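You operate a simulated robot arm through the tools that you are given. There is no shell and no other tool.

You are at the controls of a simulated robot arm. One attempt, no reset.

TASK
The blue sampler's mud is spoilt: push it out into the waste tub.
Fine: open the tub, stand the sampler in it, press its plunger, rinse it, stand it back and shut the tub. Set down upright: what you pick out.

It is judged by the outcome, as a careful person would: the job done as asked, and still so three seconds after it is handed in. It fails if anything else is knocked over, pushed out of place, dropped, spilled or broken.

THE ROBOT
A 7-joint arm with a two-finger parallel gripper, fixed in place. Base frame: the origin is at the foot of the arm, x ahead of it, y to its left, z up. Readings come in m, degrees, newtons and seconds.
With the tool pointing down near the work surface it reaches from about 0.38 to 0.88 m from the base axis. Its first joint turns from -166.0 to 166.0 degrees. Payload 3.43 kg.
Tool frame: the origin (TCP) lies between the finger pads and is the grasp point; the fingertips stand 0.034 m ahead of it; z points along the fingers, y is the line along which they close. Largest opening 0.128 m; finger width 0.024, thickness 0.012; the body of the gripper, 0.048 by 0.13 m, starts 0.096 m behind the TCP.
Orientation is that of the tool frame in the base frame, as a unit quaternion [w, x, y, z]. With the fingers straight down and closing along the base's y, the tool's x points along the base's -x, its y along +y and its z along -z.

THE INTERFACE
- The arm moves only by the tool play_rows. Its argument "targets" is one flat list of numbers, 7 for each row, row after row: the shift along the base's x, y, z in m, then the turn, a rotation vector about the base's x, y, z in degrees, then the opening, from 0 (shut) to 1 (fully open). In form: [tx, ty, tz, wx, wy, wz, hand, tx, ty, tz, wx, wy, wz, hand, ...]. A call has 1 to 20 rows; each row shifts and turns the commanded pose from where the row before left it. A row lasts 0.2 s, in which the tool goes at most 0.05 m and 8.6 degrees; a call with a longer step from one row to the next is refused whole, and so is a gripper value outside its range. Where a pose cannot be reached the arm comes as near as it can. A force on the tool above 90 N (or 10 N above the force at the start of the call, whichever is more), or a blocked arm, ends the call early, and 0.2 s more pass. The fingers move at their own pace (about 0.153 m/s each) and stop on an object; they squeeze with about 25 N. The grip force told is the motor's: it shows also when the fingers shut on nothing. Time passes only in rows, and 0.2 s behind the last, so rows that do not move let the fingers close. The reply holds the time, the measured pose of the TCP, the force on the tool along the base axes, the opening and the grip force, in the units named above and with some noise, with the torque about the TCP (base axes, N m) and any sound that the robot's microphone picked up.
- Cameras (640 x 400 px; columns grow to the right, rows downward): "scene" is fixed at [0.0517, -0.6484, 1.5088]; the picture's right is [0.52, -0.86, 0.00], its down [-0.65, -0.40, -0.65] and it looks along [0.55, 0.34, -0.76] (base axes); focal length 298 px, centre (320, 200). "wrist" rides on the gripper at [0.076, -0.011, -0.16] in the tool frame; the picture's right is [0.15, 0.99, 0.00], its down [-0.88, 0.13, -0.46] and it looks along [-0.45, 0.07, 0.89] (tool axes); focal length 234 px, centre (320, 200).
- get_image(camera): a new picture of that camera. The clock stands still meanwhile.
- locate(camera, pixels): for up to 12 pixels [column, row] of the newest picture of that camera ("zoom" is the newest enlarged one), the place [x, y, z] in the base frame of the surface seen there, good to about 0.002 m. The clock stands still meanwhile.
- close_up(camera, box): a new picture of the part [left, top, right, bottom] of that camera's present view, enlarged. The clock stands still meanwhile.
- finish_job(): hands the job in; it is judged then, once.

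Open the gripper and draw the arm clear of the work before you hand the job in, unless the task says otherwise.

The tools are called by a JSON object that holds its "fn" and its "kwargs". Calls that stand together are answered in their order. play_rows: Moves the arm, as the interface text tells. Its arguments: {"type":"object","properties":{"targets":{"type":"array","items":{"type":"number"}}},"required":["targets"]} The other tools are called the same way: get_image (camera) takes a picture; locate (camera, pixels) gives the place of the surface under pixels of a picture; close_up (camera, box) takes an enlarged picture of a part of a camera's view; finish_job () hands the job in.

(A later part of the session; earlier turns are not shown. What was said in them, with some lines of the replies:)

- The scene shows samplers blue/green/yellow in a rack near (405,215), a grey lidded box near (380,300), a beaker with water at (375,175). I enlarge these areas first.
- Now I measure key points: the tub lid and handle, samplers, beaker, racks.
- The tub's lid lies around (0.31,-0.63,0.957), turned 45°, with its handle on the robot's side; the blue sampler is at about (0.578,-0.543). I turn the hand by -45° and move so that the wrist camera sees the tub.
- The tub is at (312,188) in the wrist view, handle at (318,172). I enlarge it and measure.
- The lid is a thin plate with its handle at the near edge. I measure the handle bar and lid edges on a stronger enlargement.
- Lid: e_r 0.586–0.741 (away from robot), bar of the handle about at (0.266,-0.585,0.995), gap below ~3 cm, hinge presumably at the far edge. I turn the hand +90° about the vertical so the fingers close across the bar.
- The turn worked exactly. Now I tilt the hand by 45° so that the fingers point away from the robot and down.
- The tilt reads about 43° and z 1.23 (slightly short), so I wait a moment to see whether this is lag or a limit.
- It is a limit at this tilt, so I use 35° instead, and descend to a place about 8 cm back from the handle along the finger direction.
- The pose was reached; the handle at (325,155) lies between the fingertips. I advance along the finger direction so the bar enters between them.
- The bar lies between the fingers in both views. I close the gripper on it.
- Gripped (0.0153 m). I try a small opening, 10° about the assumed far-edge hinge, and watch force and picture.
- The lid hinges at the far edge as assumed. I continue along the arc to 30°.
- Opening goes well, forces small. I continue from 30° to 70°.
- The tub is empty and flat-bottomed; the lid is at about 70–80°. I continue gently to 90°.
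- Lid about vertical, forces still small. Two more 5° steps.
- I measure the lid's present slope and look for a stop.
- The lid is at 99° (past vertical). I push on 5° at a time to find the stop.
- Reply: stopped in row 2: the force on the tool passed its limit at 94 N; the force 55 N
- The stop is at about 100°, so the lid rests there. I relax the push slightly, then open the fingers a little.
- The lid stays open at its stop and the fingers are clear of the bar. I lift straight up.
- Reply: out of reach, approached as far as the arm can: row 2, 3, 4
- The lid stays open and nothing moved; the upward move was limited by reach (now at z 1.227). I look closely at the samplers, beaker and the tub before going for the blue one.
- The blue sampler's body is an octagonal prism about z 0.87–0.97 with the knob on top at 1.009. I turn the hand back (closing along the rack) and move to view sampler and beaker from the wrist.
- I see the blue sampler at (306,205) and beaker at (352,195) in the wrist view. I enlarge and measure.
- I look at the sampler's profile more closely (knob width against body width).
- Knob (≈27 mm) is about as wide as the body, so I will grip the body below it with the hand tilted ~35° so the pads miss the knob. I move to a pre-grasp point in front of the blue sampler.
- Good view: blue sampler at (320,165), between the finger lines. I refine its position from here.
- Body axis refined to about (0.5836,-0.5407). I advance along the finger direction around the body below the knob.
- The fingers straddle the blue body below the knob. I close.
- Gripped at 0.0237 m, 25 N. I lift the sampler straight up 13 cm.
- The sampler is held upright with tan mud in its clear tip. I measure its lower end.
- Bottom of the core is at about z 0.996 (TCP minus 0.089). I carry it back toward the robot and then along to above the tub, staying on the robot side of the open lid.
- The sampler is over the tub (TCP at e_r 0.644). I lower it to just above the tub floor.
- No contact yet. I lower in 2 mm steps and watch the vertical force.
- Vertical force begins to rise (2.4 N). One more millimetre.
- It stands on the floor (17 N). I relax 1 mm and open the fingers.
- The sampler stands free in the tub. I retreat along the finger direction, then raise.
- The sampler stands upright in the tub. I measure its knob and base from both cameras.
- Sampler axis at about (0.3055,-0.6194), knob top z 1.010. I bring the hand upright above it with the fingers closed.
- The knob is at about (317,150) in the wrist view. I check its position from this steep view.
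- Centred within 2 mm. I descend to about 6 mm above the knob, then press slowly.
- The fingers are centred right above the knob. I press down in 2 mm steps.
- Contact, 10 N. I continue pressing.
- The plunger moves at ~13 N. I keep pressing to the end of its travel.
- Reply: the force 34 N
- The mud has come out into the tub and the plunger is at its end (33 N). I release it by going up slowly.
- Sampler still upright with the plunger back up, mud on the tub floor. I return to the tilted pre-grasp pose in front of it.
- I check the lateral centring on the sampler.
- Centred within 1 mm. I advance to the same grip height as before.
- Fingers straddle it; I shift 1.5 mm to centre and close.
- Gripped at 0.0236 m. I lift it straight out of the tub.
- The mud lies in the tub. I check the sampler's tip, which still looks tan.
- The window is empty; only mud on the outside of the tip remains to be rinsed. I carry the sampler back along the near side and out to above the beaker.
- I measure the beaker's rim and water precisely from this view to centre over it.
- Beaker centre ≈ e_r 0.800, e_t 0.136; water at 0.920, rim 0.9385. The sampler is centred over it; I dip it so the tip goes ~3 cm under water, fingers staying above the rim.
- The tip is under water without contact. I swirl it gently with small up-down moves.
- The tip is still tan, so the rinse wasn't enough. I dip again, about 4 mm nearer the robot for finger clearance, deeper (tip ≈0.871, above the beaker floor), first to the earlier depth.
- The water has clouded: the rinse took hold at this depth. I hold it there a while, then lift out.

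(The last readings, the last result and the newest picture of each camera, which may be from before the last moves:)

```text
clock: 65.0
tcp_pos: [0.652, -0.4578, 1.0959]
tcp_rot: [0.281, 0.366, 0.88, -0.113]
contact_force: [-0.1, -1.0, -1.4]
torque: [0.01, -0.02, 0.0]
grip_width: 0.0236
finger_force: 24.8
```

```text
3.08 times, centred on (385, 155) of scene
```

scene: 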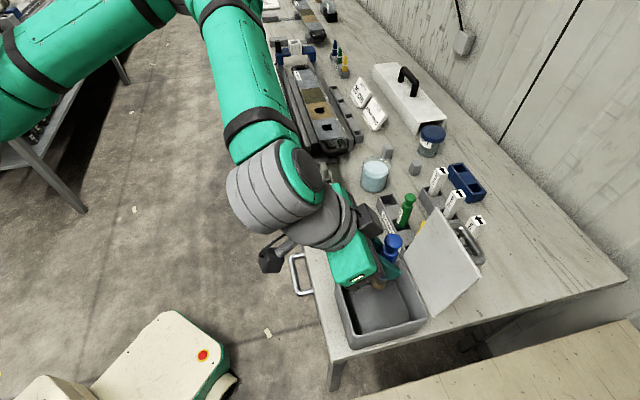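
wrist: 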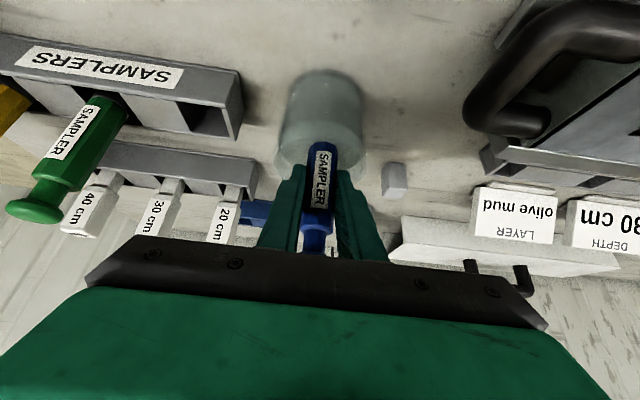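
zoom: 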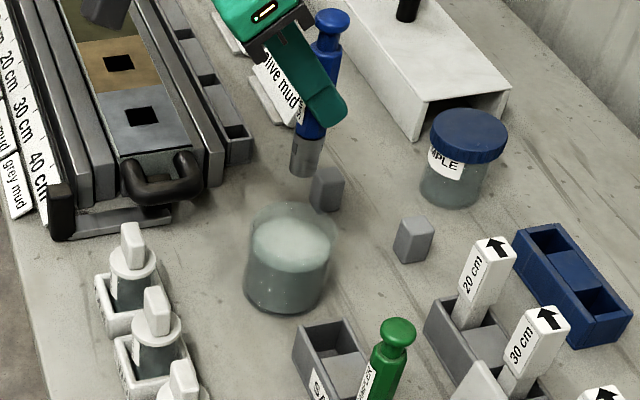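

The sampler tip is clean. I carry it back over its empty pocket in the rack.

{"fn": "play_rows", "kwargs": {"targets": [-0.0148, -0.01554, 0, 0, 0, 0, 0, -0.0148, -0.01554, 0, 0, 0, 0, 0, -0.0148, -0.01554, 0, 0, 0, 0, 0, -0.0148, -0.01554, 0, 0, 0, 0, 0, -0.0148, -0.01554, 0, 0, 0, 0, 0, 0, 0, 0, 0, 0, 0, 0]}}

{"fn": "get_image", "kwargs": {"camera": "wrist"}}

{"fn": "close_up", "kwargs": {"camera": "scene", "box": [350, 120, 440, 220]}}

```text
clock: 66.4
tcp_pos: [0.5783, -0.5343, 1.0958]
tcp_rot: [0.281, 0.365, 0.88, -0.112]
contact_force: [0.1, -0.4, -1.3]
torque: [-0.01, 0.0, -0.02]
grip_width: 0.0233
finger_force: 25.5
```

```text
taken
```

wrist: 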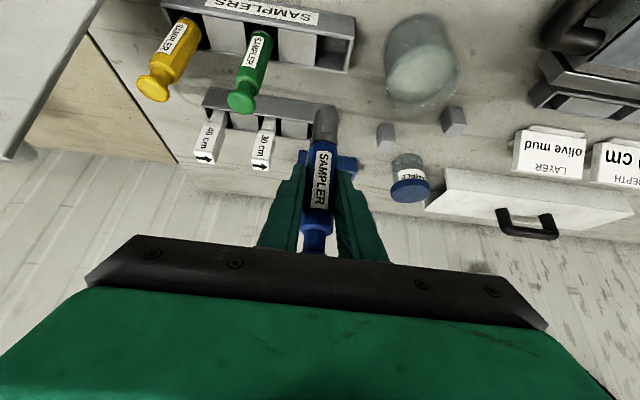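

```text
4.00 times, centred on (395, 170) of scene
```

zoom: 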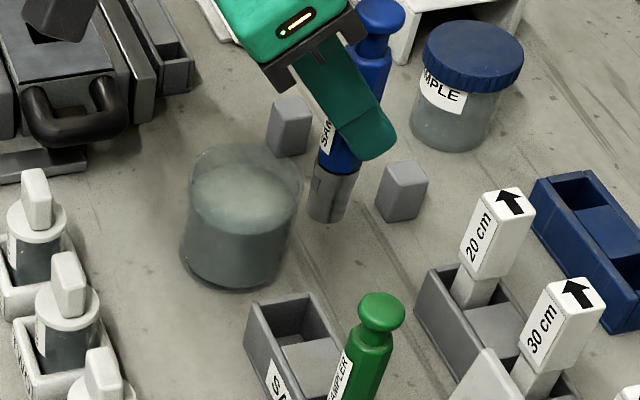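

I measure the pocket edges and the sampler tip to align.

{"fn": "close_up", "kwargs": {"camera": "wrist", "box": [280, 0, 370, 150]}}

{"fn": "locate", "kwargs": {"camera": "scene", "pixels": [[380, 198], [392, 194], [400, 207], [385, 202], [390, 205]]}}

```text
2.67 times, centred on (325, 75) of wrist
```

zoom: 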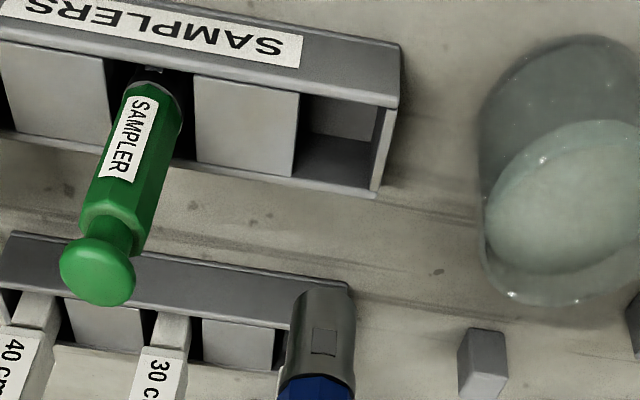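

```text
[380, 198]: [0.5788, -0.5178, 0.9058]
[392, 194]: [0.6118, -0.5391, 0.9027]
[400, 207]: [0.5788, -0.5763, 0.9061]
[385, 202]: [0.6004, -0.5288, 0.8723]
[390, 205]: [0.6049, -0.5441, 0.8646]
```

{"fn": "locate", "kwargs": {"camera": "zoom", "pixels": [[385, 110], [373, 188], [300, 95], [295, 175], [390, 103], [320, 298], [325, 310], [297, 310], [350, 315], [335, 160], [390, 60]]}}

```text
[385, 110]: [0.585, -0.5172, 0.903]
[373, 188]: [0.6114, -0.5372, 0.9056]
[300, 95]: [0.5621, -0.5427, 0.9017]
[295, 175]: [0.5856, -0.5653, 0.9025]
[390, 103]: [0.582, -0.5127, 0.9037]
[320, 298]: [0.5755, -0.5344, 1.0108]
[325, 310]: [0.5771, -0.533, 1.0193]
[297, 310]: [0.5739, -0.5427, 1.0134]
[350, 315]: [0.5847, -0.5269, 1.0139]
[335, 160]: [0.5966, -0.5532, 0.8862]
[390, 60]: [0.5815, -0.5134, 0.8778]
```

The tip (e_r≈0.7965, e_t≈0.031) is aligned with the pocket centre (0.7965, 0.0315). I lower it into the pocket.

{"fn": "play_rows", "kwargs": {"targets": [0, 0, -0.03, 0, 0, 0, 0, 0, 0, -0.03, 0, 0, 0, 0, 0, 0, -0.025, 0, 0, 0, 0, 0, 0, -0.015, 0, 0, 0, 0, 0, 0, -0.015, 0, 0, 0, 0, 0, 0, -0.012, 0, 0, 0, 0, 0, 0, -0.008, 0, 0, 0, 0, 0, 0, -0.003, 0, 0, 0, 0, 0, 0, 0, 0, 0, 0, 0]}}

{"fn": "get_image", "kwargs": {"camera": "wrist"}}

{"fn": "close_up", "kwargs": {"camera": "scene", "box": [350, 150, 440, 240]}}

```text
clock: 68.4
tcp_pos: [0.5775, -0.5356, 0.9573]
tcp_rot: [0.28, 0.365, 0.881, -0.112]
contact_force: [0.4, 0.5, -1.5]
torque: [0.02, 0.06, -0.01]
grip_width: 0.0237
finger_force: 24.5
```

```text
taken
```

wrist: 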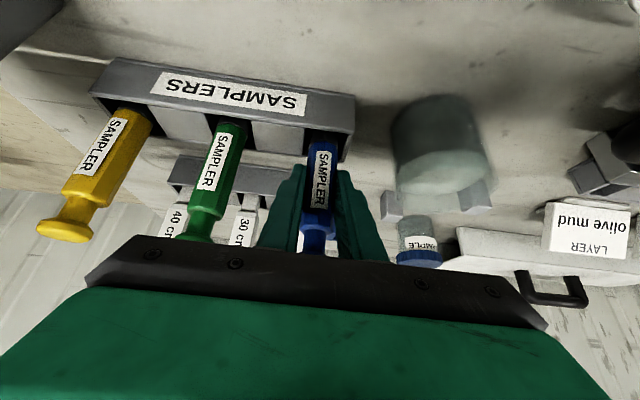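

```text
4.44 times, centred on (395, 195) of scene
```

zoom: 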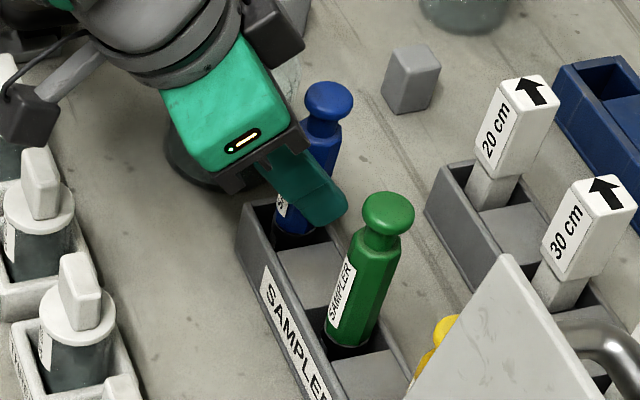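

In the pocket, no contact yet. I lower in 1 mm steps until the floor is felt.

{"fn": "play_rows", "kwargs": {"targets": [0, 0, -0.001, 0, 0, 0, 0, 0, 0, -0.001, 0, 0, 0, 0, 0, 0, -0.0005, 0, 0, 0, 0, 0, 0, 0, 0, 0, 0, 0]}}

```text
clock: 69.4
tcp_pos: [0.5784, -0.5358, 0.954]
tcp_rot: [0.281, 0.365, 0.88, -0.112]
contact_force: [-0.3, 0.2, -1.7]
torque: [0.01, 0.01, 0.01]
grip_width: 0.0236
finger_force: 25.5
```

Still free; I go on in half-millimetre steps.

{"fn": "play_rows", "kwargs": {"targets": [0, 0, -0.0007, 0, 0, 0, 0, 0, 0, -0.0007, 0, 0, 0, 0, 0, 0, 0, 0, 0, 0, 0]}}

{"fn": "play_rows", "kwargs": {"targets": [0, 0, -0.0007, 0, 0, 0, 0, 0, 0, 0, 0, 0, 0, 0]}}

```text
clock: 70.2
tcp_pos: [0.577, -0.5348, 0.9551]
tcp_rot: [0.281, 0.365, 0.88, -0.112]
contact_force: [-2.7, 2.2, 9.2]
torque: [0.07, 0.16, -0.04]
grip_width: 0.0235
finger_force: 25.6
```

```text
clock: 70.8
tcp_pos: [0.5792, -0.5354, 0.9541]
tcp_rot: [0.282, 0.365, 0.88, -0.113]
contact_force: [-1.0, 2.6, 17.6]
torque: [0.08, 0.03, 0.01]
grip_width: 0.0236
finger_force: 24.6
```

Contact at 17 N: it stands on the pocket floor. I relax 1 mm and open.

{"fn": "play_rows", "kwargs": {"targets": [0, 0, 0.0011, 0, 0, 0, 0, 0, 0, 0, 0, 0, 0, 0.25, 0, 0, 0, 0, 0, 0, 0.4, 0, 0, 0, 0, 0, 0, 0.5, 0, 0, 0, 0, 0, 0, 0.5]}}

{"fn": "get_image", "kwargs": {"camera": "wrist"}}

```text
clock: 72.0
tcp_pos: [0.5782, -0.5363, 0.9538]
tcp_rot: [0.281, 0.365, 0.88, -0.113]
contact_force: [0.4, -0.4, 0.5]
torque: [-0.03, 0.03, 0.0]
grip_width: 0.0642
finger_force: 0.1
```

```text
taken
```

wrist: 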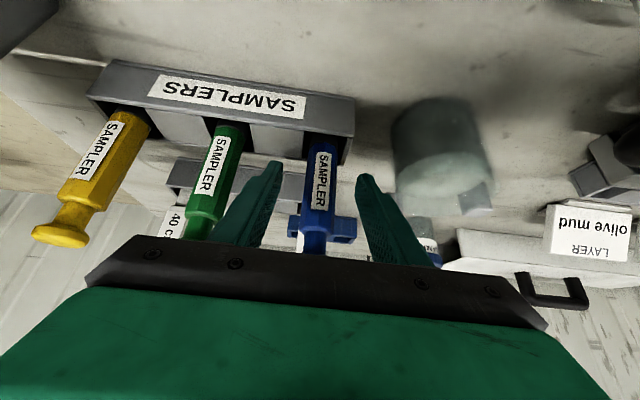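

Released upright. I retreat along the finger direction and then go up.

{"fn": "play_rows", "kwargs": {"targets": [-0.0041, 0.0041, 0.0082, 0, 0, 0, 0.5, -0.00811, 0.00811, 0.01638, 0, 0, 0, 0.5, -0.00811, 0.00811, 0.01638, 0, 0, 0, 0.5, -0.00811, 0.00811, 0.01638, 0, 0, 0, 0.5, -0.00811, 0.00811, 0.01638, 0, 0, 0, 0.5, -0.00811, 0.00811, 0.01638, 0, 0, 0, 0.5, 0, 0, 0.04, 0, 0, 0, 0.5, 0, 0, 0.04, 0, 0, 0, 0.5, 0, 0, 0.04, 0, 0, 0, 0.5, 0, 0, 0, 0, 0, 0, 0.5]}}

{"fn": "get_image", "kwargs": {"camera": "scene"}}

{"fn": "close_up", "kwargs": {"camera": "scene", "box": [350, 150, 440, 240]}}

```text
clock: 74.2
tcp_pos: [0.5365, -0.4897, 1.1661]
tcp_rot: [0.282, 0.365, 0.88, -0.112]
contact_force: [-0.8, 0.1, -0.2]
torque: [-0.03, 0.02, -0.02]
grip_width: 0.0642
finger_force: 0.1
```

```text
taken
```

scene: 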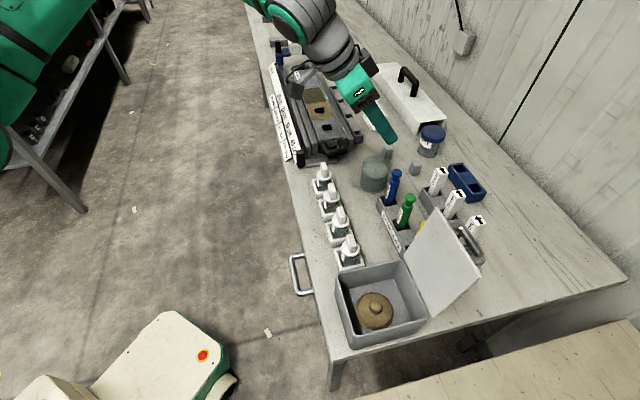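

```text
4.44 times, centred on (395, 195) of scene
```

zoom: 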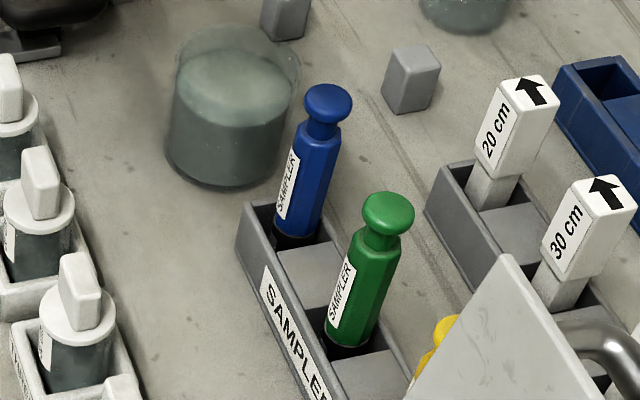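

Everything stands in place: blue sampler back in its pocket, mud in the tub. Now I untilt, turn the hand +90° and move above the open tub to fetch the lid by its handle.

{"fn": "play_rows", "kwargs": {"targets": [-0.01178, -0.00965, 0.0032, 4.17, 4.17, 0, 0.28, -0.01178, -0.00965, 0.0032, 4.17, 4.17, 0, 0.28, -0.01178, -0.00965, 0.0032, 4.17, 4.17, 0, 0.28, -0.01178, -0.00965, 0.0032, 4.17, 4.17, 0, 0.28, -0.01178, -0.00965, 0.0032, 4.17, 4.17, 0, 0.28, -0.01178, -0.00965, 0.0032, 4.17, 4.17, 0, 0.28, -0.01178, -0.00965, 0.0032, 0, 0, 8.2, 0.28, -0.01178, -0.00965, 0.0032, 0, 0, 8.2, 0.28, -0.01178, -0.00965, 0.0032, 0, 0, 8.2, 0.28, -0.01178, -0.00965, 0.0032, 0, 0, 8.2, 0.28, -0.01178, -0.00965, 0.0032, 0, 0, 8.2, 0.28, -0.01178, -0.00965, 0.0032, 0, 0, 8.2, 0.28, -0.01178, -0.00965, 0.0032, 0, 0, 8.2, 0.28, -0.01178, -0.00965, 0.0032, 0, 0, 8.2, 0.28, -0.01178, -0.00965, 0.0032, 0, 0, 8.2, 0.28, -0.01178, -0.00965, 0.0032, 0, 0, 8.2, 0.28, -0.01178, -0.00965, 0.0032, 0, 0, 8.0, 0.28, 0, 0, 0, 0, 0, 0, 0.28]}}

{"fn": "get_image", "kwargs": {"camera": "wrist"}}

{"fn": "close_up", "kwargs": {"camera": "scene", "box": [380, 180, 500, 330]}}

```text
clock: 78.0
tcp_pos: [0.3334, -0.6561, 1.2183]
tcp_rot: [-0.002, -0.382, 0.924, 0.003]
contact_force: [0.0, 0.4, -0.3]
torque: [0.0, -0.05, -0.01]
grip_width: 0.0359
finger_force: 0.1
```

```text
taken
```

wrist: 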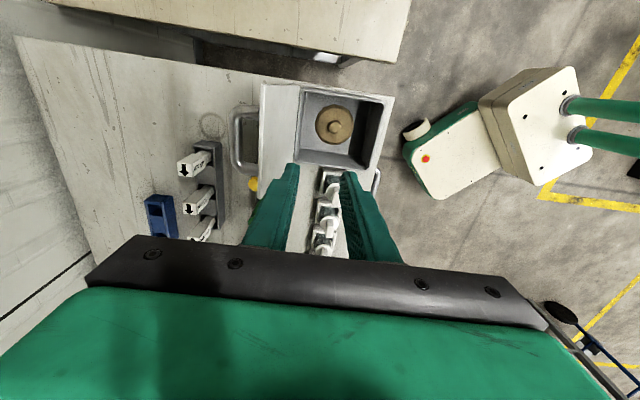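

```text
2.67 times, centred on (440, 255) of scene
```

zoom: 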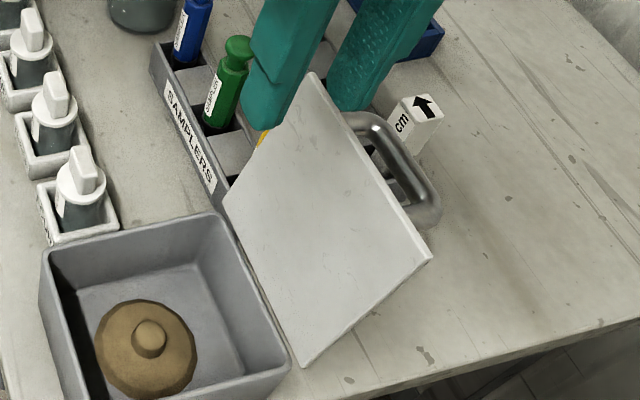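

The handle bar shows at (237,140) in the wrist view and (405,155) in the zoom. I measure it.

{"fn": "locate", "kwargs": {"camera": "zoom", "pixels": [[378, 128], [395, 150], [412, 175], [428, 200], [425, 190], [320, 80], [425, 255], [385, 175]]}}

{"fn": "close_up", "kwargs": {"camera": "wrist", "box": [210, 70, 310, 200]}}

{"fn": "locate", "kwargs": {"camera": "wrist", "pixels": [[233, 130], [234, 145], [238, 120], [238, 158], [260, 100], [259, 165], [232, 138]]}}

```text
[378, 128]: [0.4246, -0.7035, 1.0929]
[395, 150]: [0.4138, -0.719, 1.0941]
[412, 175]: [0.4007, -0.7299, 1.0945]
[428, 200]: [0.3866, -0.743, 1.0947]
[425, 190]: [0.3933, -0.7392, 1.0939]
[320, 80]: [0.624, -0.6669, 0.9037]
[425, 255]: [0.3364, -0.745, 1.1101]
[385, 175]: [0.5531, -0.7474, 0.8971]
```

```text
3.08 times, centred on (260, 135) of wrist
```

zoom: 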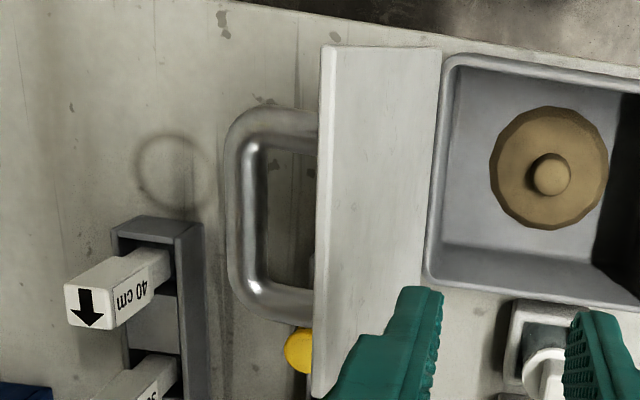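

```text
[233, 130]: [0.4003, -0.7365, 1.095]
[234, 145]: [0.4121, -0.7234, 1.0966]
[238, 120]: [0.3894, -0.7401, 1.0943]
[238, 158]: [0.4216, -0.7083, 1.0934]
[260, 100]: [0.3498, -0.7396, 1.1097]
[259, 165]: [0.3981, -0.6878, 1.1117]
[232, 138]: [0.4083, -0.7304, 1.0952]
```

Bar: e_r ≈ 0.803, top z 1.0955, centre e_t ≈ -0.2245. I move above it, keeping the fingertips above the lid's edge (1.111).

{"fn": "play_rows", "kwargs": {"targets": [0.01863, -0.01687, -0.006, 0, 0, 0, 0.235, 0.01863, -0.01687, -0.006, 0, 0, 0, 0.235, 0.01863, -0.01687, -0.006, 0, 0, 0, 0.235, 0.00884, -0.00884, -0.022, 0, 0, 0, 0.235, 0.00884, -0.00884, -0.022, 0, 0, 0, 0.235, 0, 0, 0, 0, 0, 0, 0.235]}}

{"fn": "get_image", "kwargs": {"camera": "wrist"}}

{"fn": "close_up", "kwargs": {"camera": "scene", "box": [380, 180, 500, 330]}}

```text
clock: 79.4
tcp_pos: [0.4063, -0.7252, 1.1566]
tcp_rot: [-0.002, -0.381, 0.925, 0.003]
contact_force: [-0.2, -0.2, 0.1]
torque: [0.01, 0.02, -0.01]
grip_width: 0.0302
finger_force: 0.0
```

```text
taken
```

wrist: 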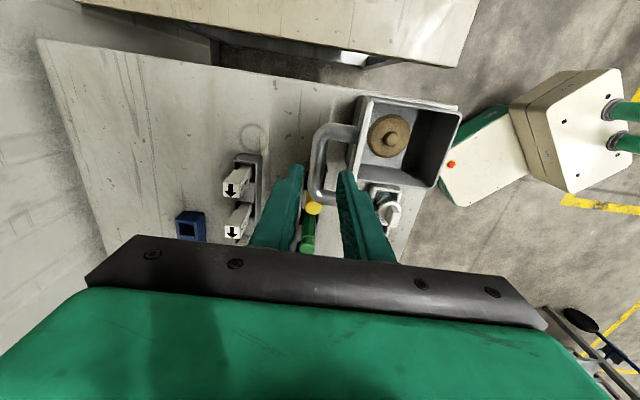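

```text
2.67 times, centred on (440, 255) of scene
```

zoom: 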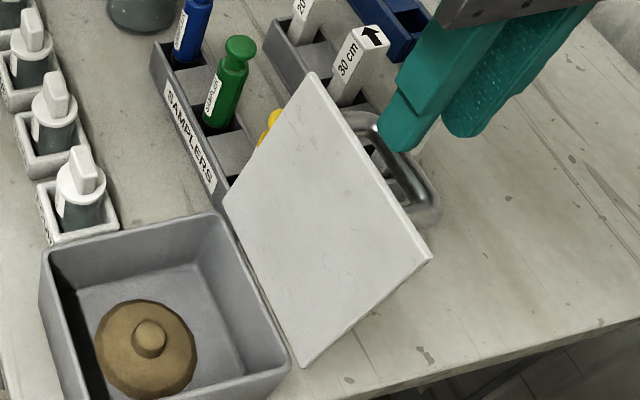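

The bar lies between the fingertips in the wrist view (≈(320,150)). I descend around it.

{"fn": "play_rows", "kwargs": {"targets": [0.0021, -0.0021, -0.015, 0, 0, 0, 0.235, 0, 0, -0.015, 0, 0, 0, 0.235, 0, 0, -0.012, 0, 0, 0, 0.235, 0, 0, -0.01, 0, 0, 0, 0.235, 0, 0, 0, 0, 0, 0, 0.235]}}

{"fn": "get_image", "kwargs": {"camera": "wrist"}}

{"fn": "close_up", "kwargs": {"camera": "scene", "box": [380, 180, 500, 330]}}

```text
clock: 80.6
tcp_pos: [0.4084, -0.7271, 1.1042]
tcp_rot: [-0.003, -0.381, 0.924, 0.003]
contact_force: [-0.1, -0.4, 0.2]
torque: [0.02, 0.03, 0.02]
grip_width: 0.0301
finger_force: 0.0
```

```text
taken
```

wrist: 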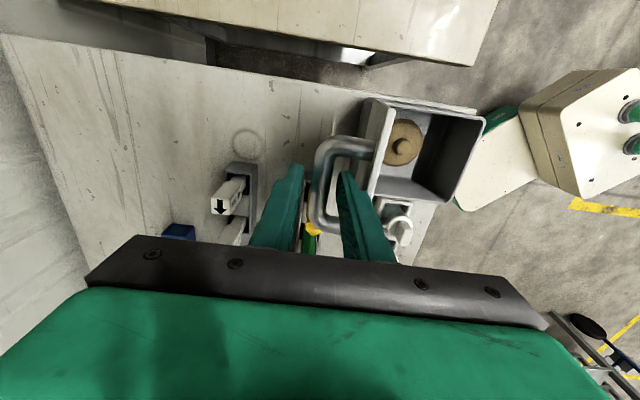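

```text
2.67 times, centred on (440, 255) of scene
```

zoom: 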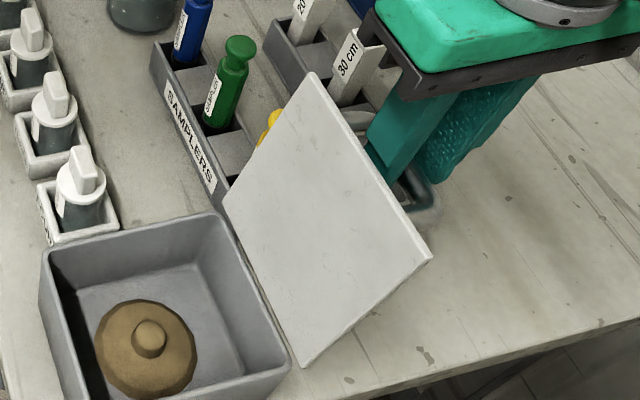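

The bar is between the fingers. I close on it.

{"fn": "play_rows", "kwargs": {"targets": [0, 0, 0, 0, 0, 0, 0.1, 0, 0, 0, 0, 0, 0, 0, 0, 0, 0, 0, 0, 0, 0]}}

```text
clock: 81.4
tcp_pos: [0.4077, -0.7273, 1.1055]
tcp_rot: [-0.003, -0.381, 0.924, 0.003]
contact_force: [-1.0, -1.2, -0.5]
torque: [-0.13, -0.06, 0.18]
grip_width: 0.0153
finger_force: 44.4
```

Gripped (0.0153 m). I swing the lid back from 100° to 80° along the arc.

{"fn": "play_rows", "kwargs": {"targets": [-0.00831, 0.00831, 0.0045, 0, 0, 0, 0, -0.00831, 0.00831, 0.0045, 0, 0, 0, 0, -0.00873, 0.00873, 0.0024, 0, 0, 0, 0, -0.00873, 0.00873, 0.0024, 0, 0, 0, 0]}}

{"fn": "close_up", "kwargs": {"camera": "scene", "box": [320, 180, 500, 350]}}

```text
clock: 82.4
tcp_pos: [0.3727, -0.6922, 1.1177]
tcp_rot: [-0.004, -0.381, 0.925, 0.003]
contact_force: [1.4, -1.2, -1.0]
torque: [-0.23, -0.1, 0.04]
grip_width: 0.0155
finger_force: 44.8
```

```text
2.35 times, centred on (410, 265) of scene
```

zoom: 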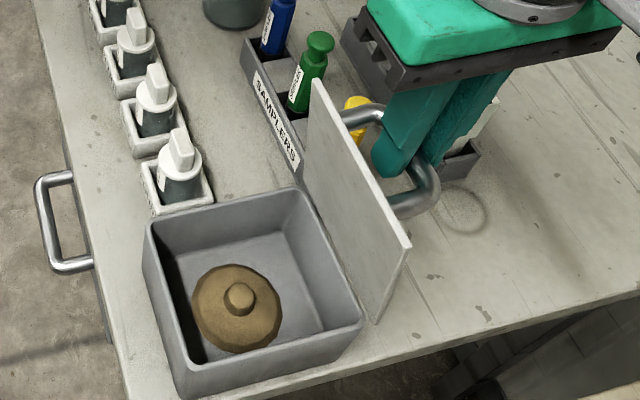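

Smooth and low force. I continue from 80° to 40°.

{"fn": "play_rows", "kwargs": {"targets": [-0.00926, 0.00926, 0.00025, -1.237, -1.237, 0, 0, -0.00926, 0.00926, 0.00025, -1.237, -1.237, 0, 0, -0.00926, 0.00926, -0.00205, -1.591, -1.591, 0, 0, -0.00926, 0.00926, -0.00205, -1.591, -1.591, 0, 0, -0.00887, 0.00887, -0.0042, -1.591, -1.591, 0, 0, -0.00887, 0.00887, -0.0042, -1.591, -1.591, 0, 0, -0.00824, 0.00824, -0.0063, -1.591, -1.591, 0, 0, -0.00824, 0.00824, -0.0063, -1.591, -1.591, 0, 0]}}

{"fn": "close_up", "kwargs": {"camera": "scene", "box": [280, 180, 460, 350]}}

```text
clock: 84.2
tcp_pos: [0.3034, -0.6211, 1.0938]
tcp_rot: [0.054, -0.378, 0.915, -0.133]
contact_force: [1.0, -17.7, -18.7]
torque: [-0.3, -0.02, -0.05]
grip_width: 0.0158
finger_force: 45.4
```

```text
2.35 times, centred on (370, 265) of scene
```

zoom: 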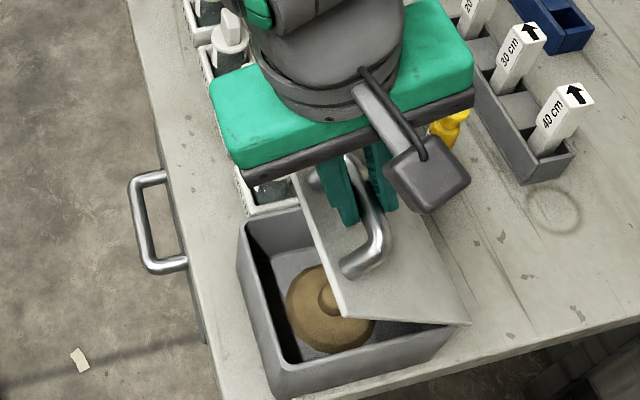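

The force (≈23 N towards the hinge) says I pull slightly outward; I correct by 2 mm toward the hinge while going to 30°.

{"fn": "play_rows", "kwargs": {"targets": [-0.00693, 0.00693, -0.00895, -1.591, -1.591, 0, 0, -0.00693, 0.00693, -0.00895, -1.591, -1.591, 0, 0]}}

```text
clock: 84.8
tcp_pos: [0.288, -0.606, 1.0768]
tcp_rot: [0.069, -0.375, 0.909, -0.17]
contact_force: [-5.7, -0.8, 3.7]
torque: [0.06, -0.28, 0.25]
grip_width: 0.0155
finger_force: 45.0
```

Force is small again. I continue to about 10°.

{"fn": "play_rows", "kwargs": {"targets": [-0.00622, 0.00622, -0.00975, -1.591, -1.591, 0, 0, -0.00622, 0.00622, -0.00975, -1.591, -1.591, 0, 0, -0.00499, 0.00499, -0.0111, -1.591, -1.591, 0, 0, -0.00499, 0.00499, -0.0111, -1.591, -1.591, 0, 0]}}

{"fn": "close_up", "kwargs": {"camera": "scene", "box": [280, 180, 460, 350]}}

```text
clock: 85.8
tcp_pos: [0.2662, -0.5852, 1.0349]
tcp_rot: [0.1, -0.368, 0.893, -0.24]
contact_force: [0.3, 9.0, 2.2]
torque: [0.48, -0.3, 0.4]
grip_width: 0.0157
finger_force: 44.6
```

```text
2.35 times, centred on (370, 265) of scene
```

zoom: 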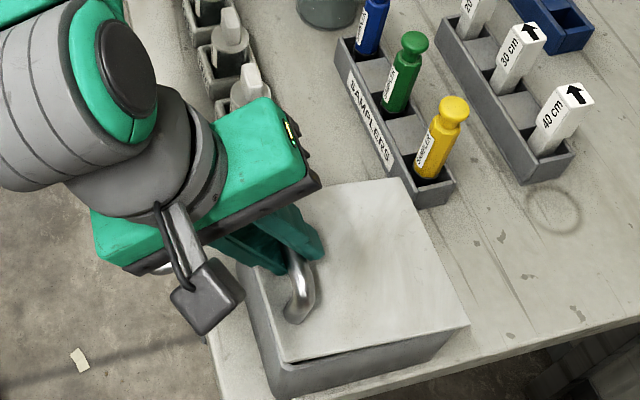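

Nearly shut, same pose as on opening. I lower the last 10°.

{"fn": "play_rows", "kwargs": {"targets": [-0.0018, 0.0018, -0.006, -0.795, -0.795, 0, 0, -0.0018, 0.0018, -0.006, -0.795, -0.795, 0, 0, -0.0018, 0.0018, -0.006, -0.795, -0.795, 0, 0, -0.0018, 0.0018, -0.005, -0.795, -0.795, 0, 0, 0, 0, 0, 0, 0, 0, 0]}}

{"fn": "close_up", "kwargs": {"camera": "scene", "box": [280, 180, 460, 350]}}

```text
clock: 87.0
tcp_pos: [0.2606, -0.5777, 1.0108]
tcp_rot: [0.112, -0.364, 0.883, -0.276]
contact_force: [5.7, -6.1, -2.1]
torque: [-0.45, 0.18, -0.06]
grip_width: 0.0154
finger_force: 45.6
```

```text
2.35 times, centred on (370, 265) of scene
```

zoom: 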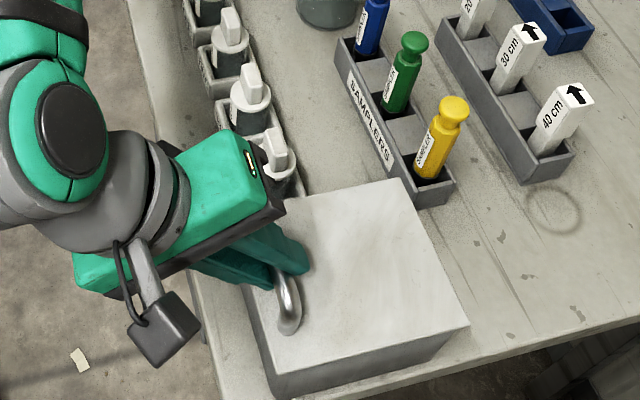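

The lid looks shut. I press down 1 mm to confirm contact.

{"fn": "play_rows", "kwargs": {"targets": [0, 0, -0.001, 0, 0, 0, 0, 0, 0, -0.0005, 0, 0, 0, 0, 0, 0, 0, 0, 0, 0, 0]}}

{"fn": "close_up", "kwargs": {"camera": "scene", "box": [320, 240, 440, 360]}}

```text
clock: 87.8
tcp_pos: [0.2593, -0.5789, 1.0093]
tcp_rot: [0.113, -0.364, 0.883, -0.275]
contact_force: [3.0, 0.0, -0.2]
torque: [-0.19, 0.01, 0.12]
grip_width: 0.0156
finger_force: 44.9
```

```text
3.33 times, centred on (380, 300) of scene
```

zoom: 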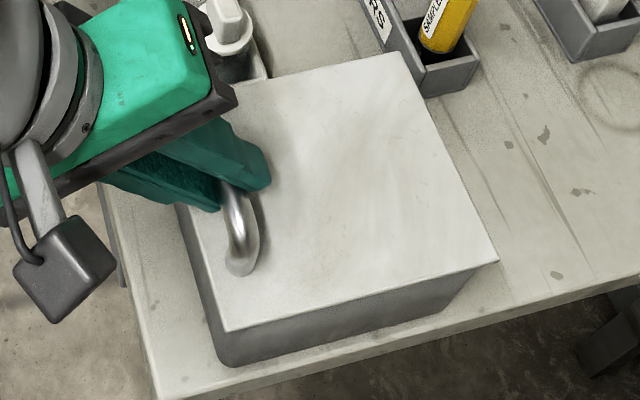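

The lid corners match the shut picture ((227,331),(497,260)). I lower a bit more until resistance shows.

{"fn": "play_rows", "kwargs": {"targets": [0, 0, -0.001, 0, 0, 0, 0, 0, 0, -0.0005, 0, 0, 0, 0, 0, 0, 0, 0, 0, 0, 0]}}

```text
clock: 88.6
tcp_pos: [0.2587, -0.5774, 1.0078]
tcp_rot: [0.113, -0.364, 0.883, -0.275]
contact_force: [-0.1, 2.7, 2.5]
torque: [0.08, -0.06, 0.26]
grip_width: 0.0156
finger_force: 45.6
```

The lid rests shut. I open the fingers a little and withdraw along the finger direction.

{"fn": "play_rows", "kwargs": {"targets": [0, 0, 0, 0, 0, 0, 0.235, 0, 0, 0, 0, 0, 0, 0.235, -0.0041, 0.0041, 0.0082, 0, 0, 0, 0.235, -0.00811, 0.00811, 0.01638, 0, 0, 0, 0.235, -0.00811, 0.00811, 0.01638, 0, 0, 0, 0.235, -0.00811, 0.00811, 0.01638, 0, 0, 0, 0.235, -0.00811, 0.00811, 0.01638, 0, 0, 0, 0.235, 0, 0, 0.03, 0, 0, 0, 0.235, 0, 0, 0, 0, 0, 0, 0.5]}}

{"fn": "get_image", "kwargs": {"camera": "wrist"}}

{"fn": "close_up", "kwargs": {"camera": "scene", "box": [320, 240, 440, 360]}}

```text
clock: 90.6
tcp_pos: [0.2247, -0.5408, 1.1131]
tcp_rot: [0.113, -0.364, 0.883, -0.275]
contact_force: [-0.1, -0.1, -0.7]
torque: [0.01, -0.02, -0.05]
grip_width: 0.0641
finger_force: 0.0
```

```text
taken
```

wrist: 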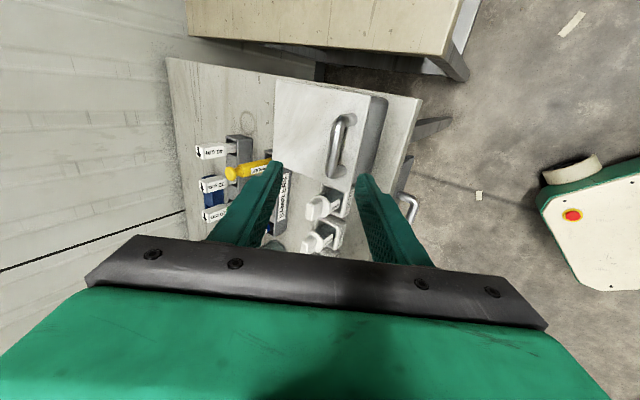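

```text
3.33 times, centred on (380, 300) of scene
```

zoom: 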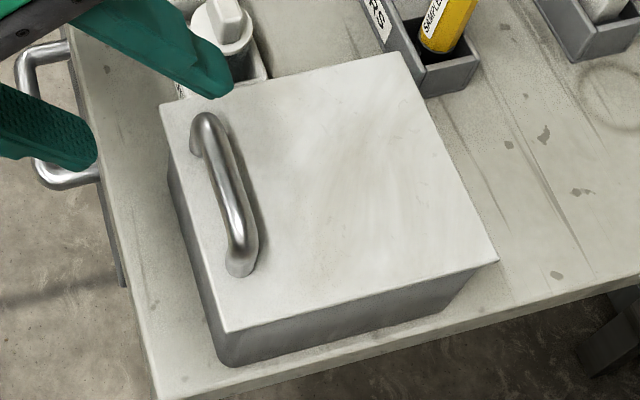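

The tub is shut exactly as at the start. I raise and draw the arm clear, hand upright and open, and then check the whole scene.

{"fn": "play_rows", "kwargs": {"targets": [0, 0, 0.03, 0, 0, 0, 1, 0, 0, 0.03, 4.1, 4.1, 0, 1, 0, 0, 0.03, 4.1, 4.1, 0, 1, 0, 0.01, 0.03, 4.1, 4.1, 0, 1, 0, 0.02, 0.01, 4.1, 4.1, 0, 1, 0, 0.02, 0, 4.1, 4.1, 0, 1, 0, 0.03, 0, 4.1, 4.1, 0, 1, 0, 0.03, 0, 0, 0, 0, 1, 0, 0.03, 0, 0, 0, 0, 1, 0, 0, 0, 0, 0, 0, 1, 0, 0, 0, 0, 0, 0, 1]}}

{"fn": "get_image", "kwargs": {"camera": "scene"}}

{"fn": "close_up", "kwargs": {"camera": "scene", "box": [300, 120, 500, 360]}}

{"fn": "close_up", "kwargs": {"camera": "scene", "box": [350, 150, 440, 240]}}

```text
clock: 93.0
tcp_pos: [0.2227, -0.4013, 1.2425]
tcp_rot: [-0.001, -0.381, 0.924, 0.001]
contact_force: [0.4, -0.3, -0.2]
torque: [0.02, 0.0, 0.04]
grip_width: 0.1279
finger_force: 0.0
```

```text
taken
```

scene: 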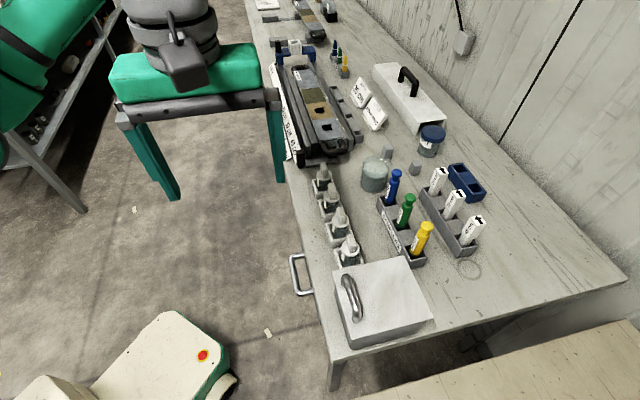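

```text
1.67 times, centred on (400, 240) of scene
```

zoom: 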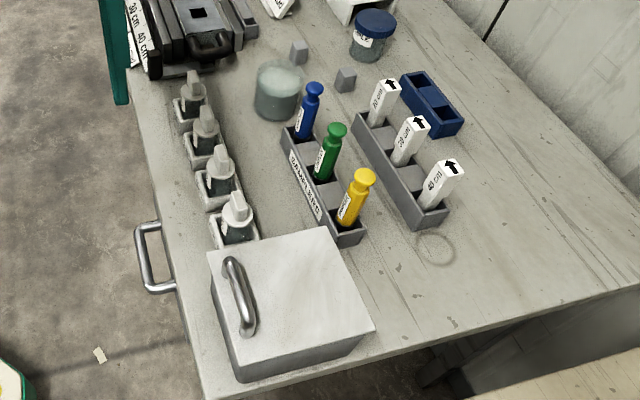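

```text
4.44 times, centred on (395, 195) of scene
```

zoom: 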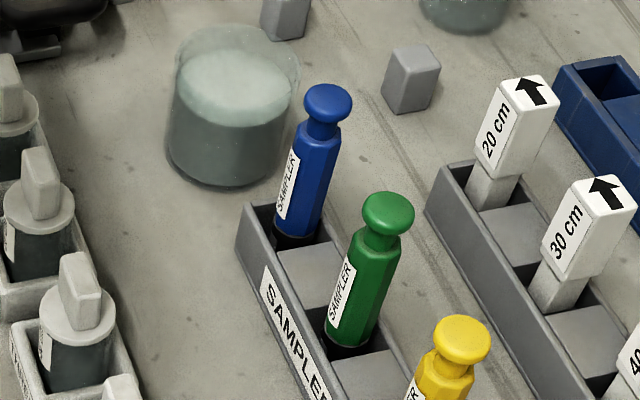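

The final pictures show the blue sampler standing rinsed in its pocket at (395,185), the tub shut at (380,300) with the mud inside, and everything else where it was. The gripper is open and clear, so I hand the job in.

{"fn": "finish_job", "kwargs": {}}

```text
The job is handed in.
```

The blue sampler's spoilt mud is in the waste tub and the lid is shut. The rinsed sampler is standing upright in its own slot in the rack.

- **Mud:** I stood the sampler in the tub and pressed the plunger to its stop. The mud came out onto the tub floor, and the sampler's window showed empty afterwards.
- **Rinse:** The first dip in the beaker was too shallow and left mud on the tip. A second, deeper dip cleaned it. The beaker water is now cloudy.
- **Lid:** While opening it I hit the hinge stop at about 94 N before the arm halted. The tub does not appear to have moved, and the lid lines up with the starting picture.
- **Everything else:** The final pictures show nothing knocked over, spilled or out of place. I opened the gripper and moved the arm clear before handing in.
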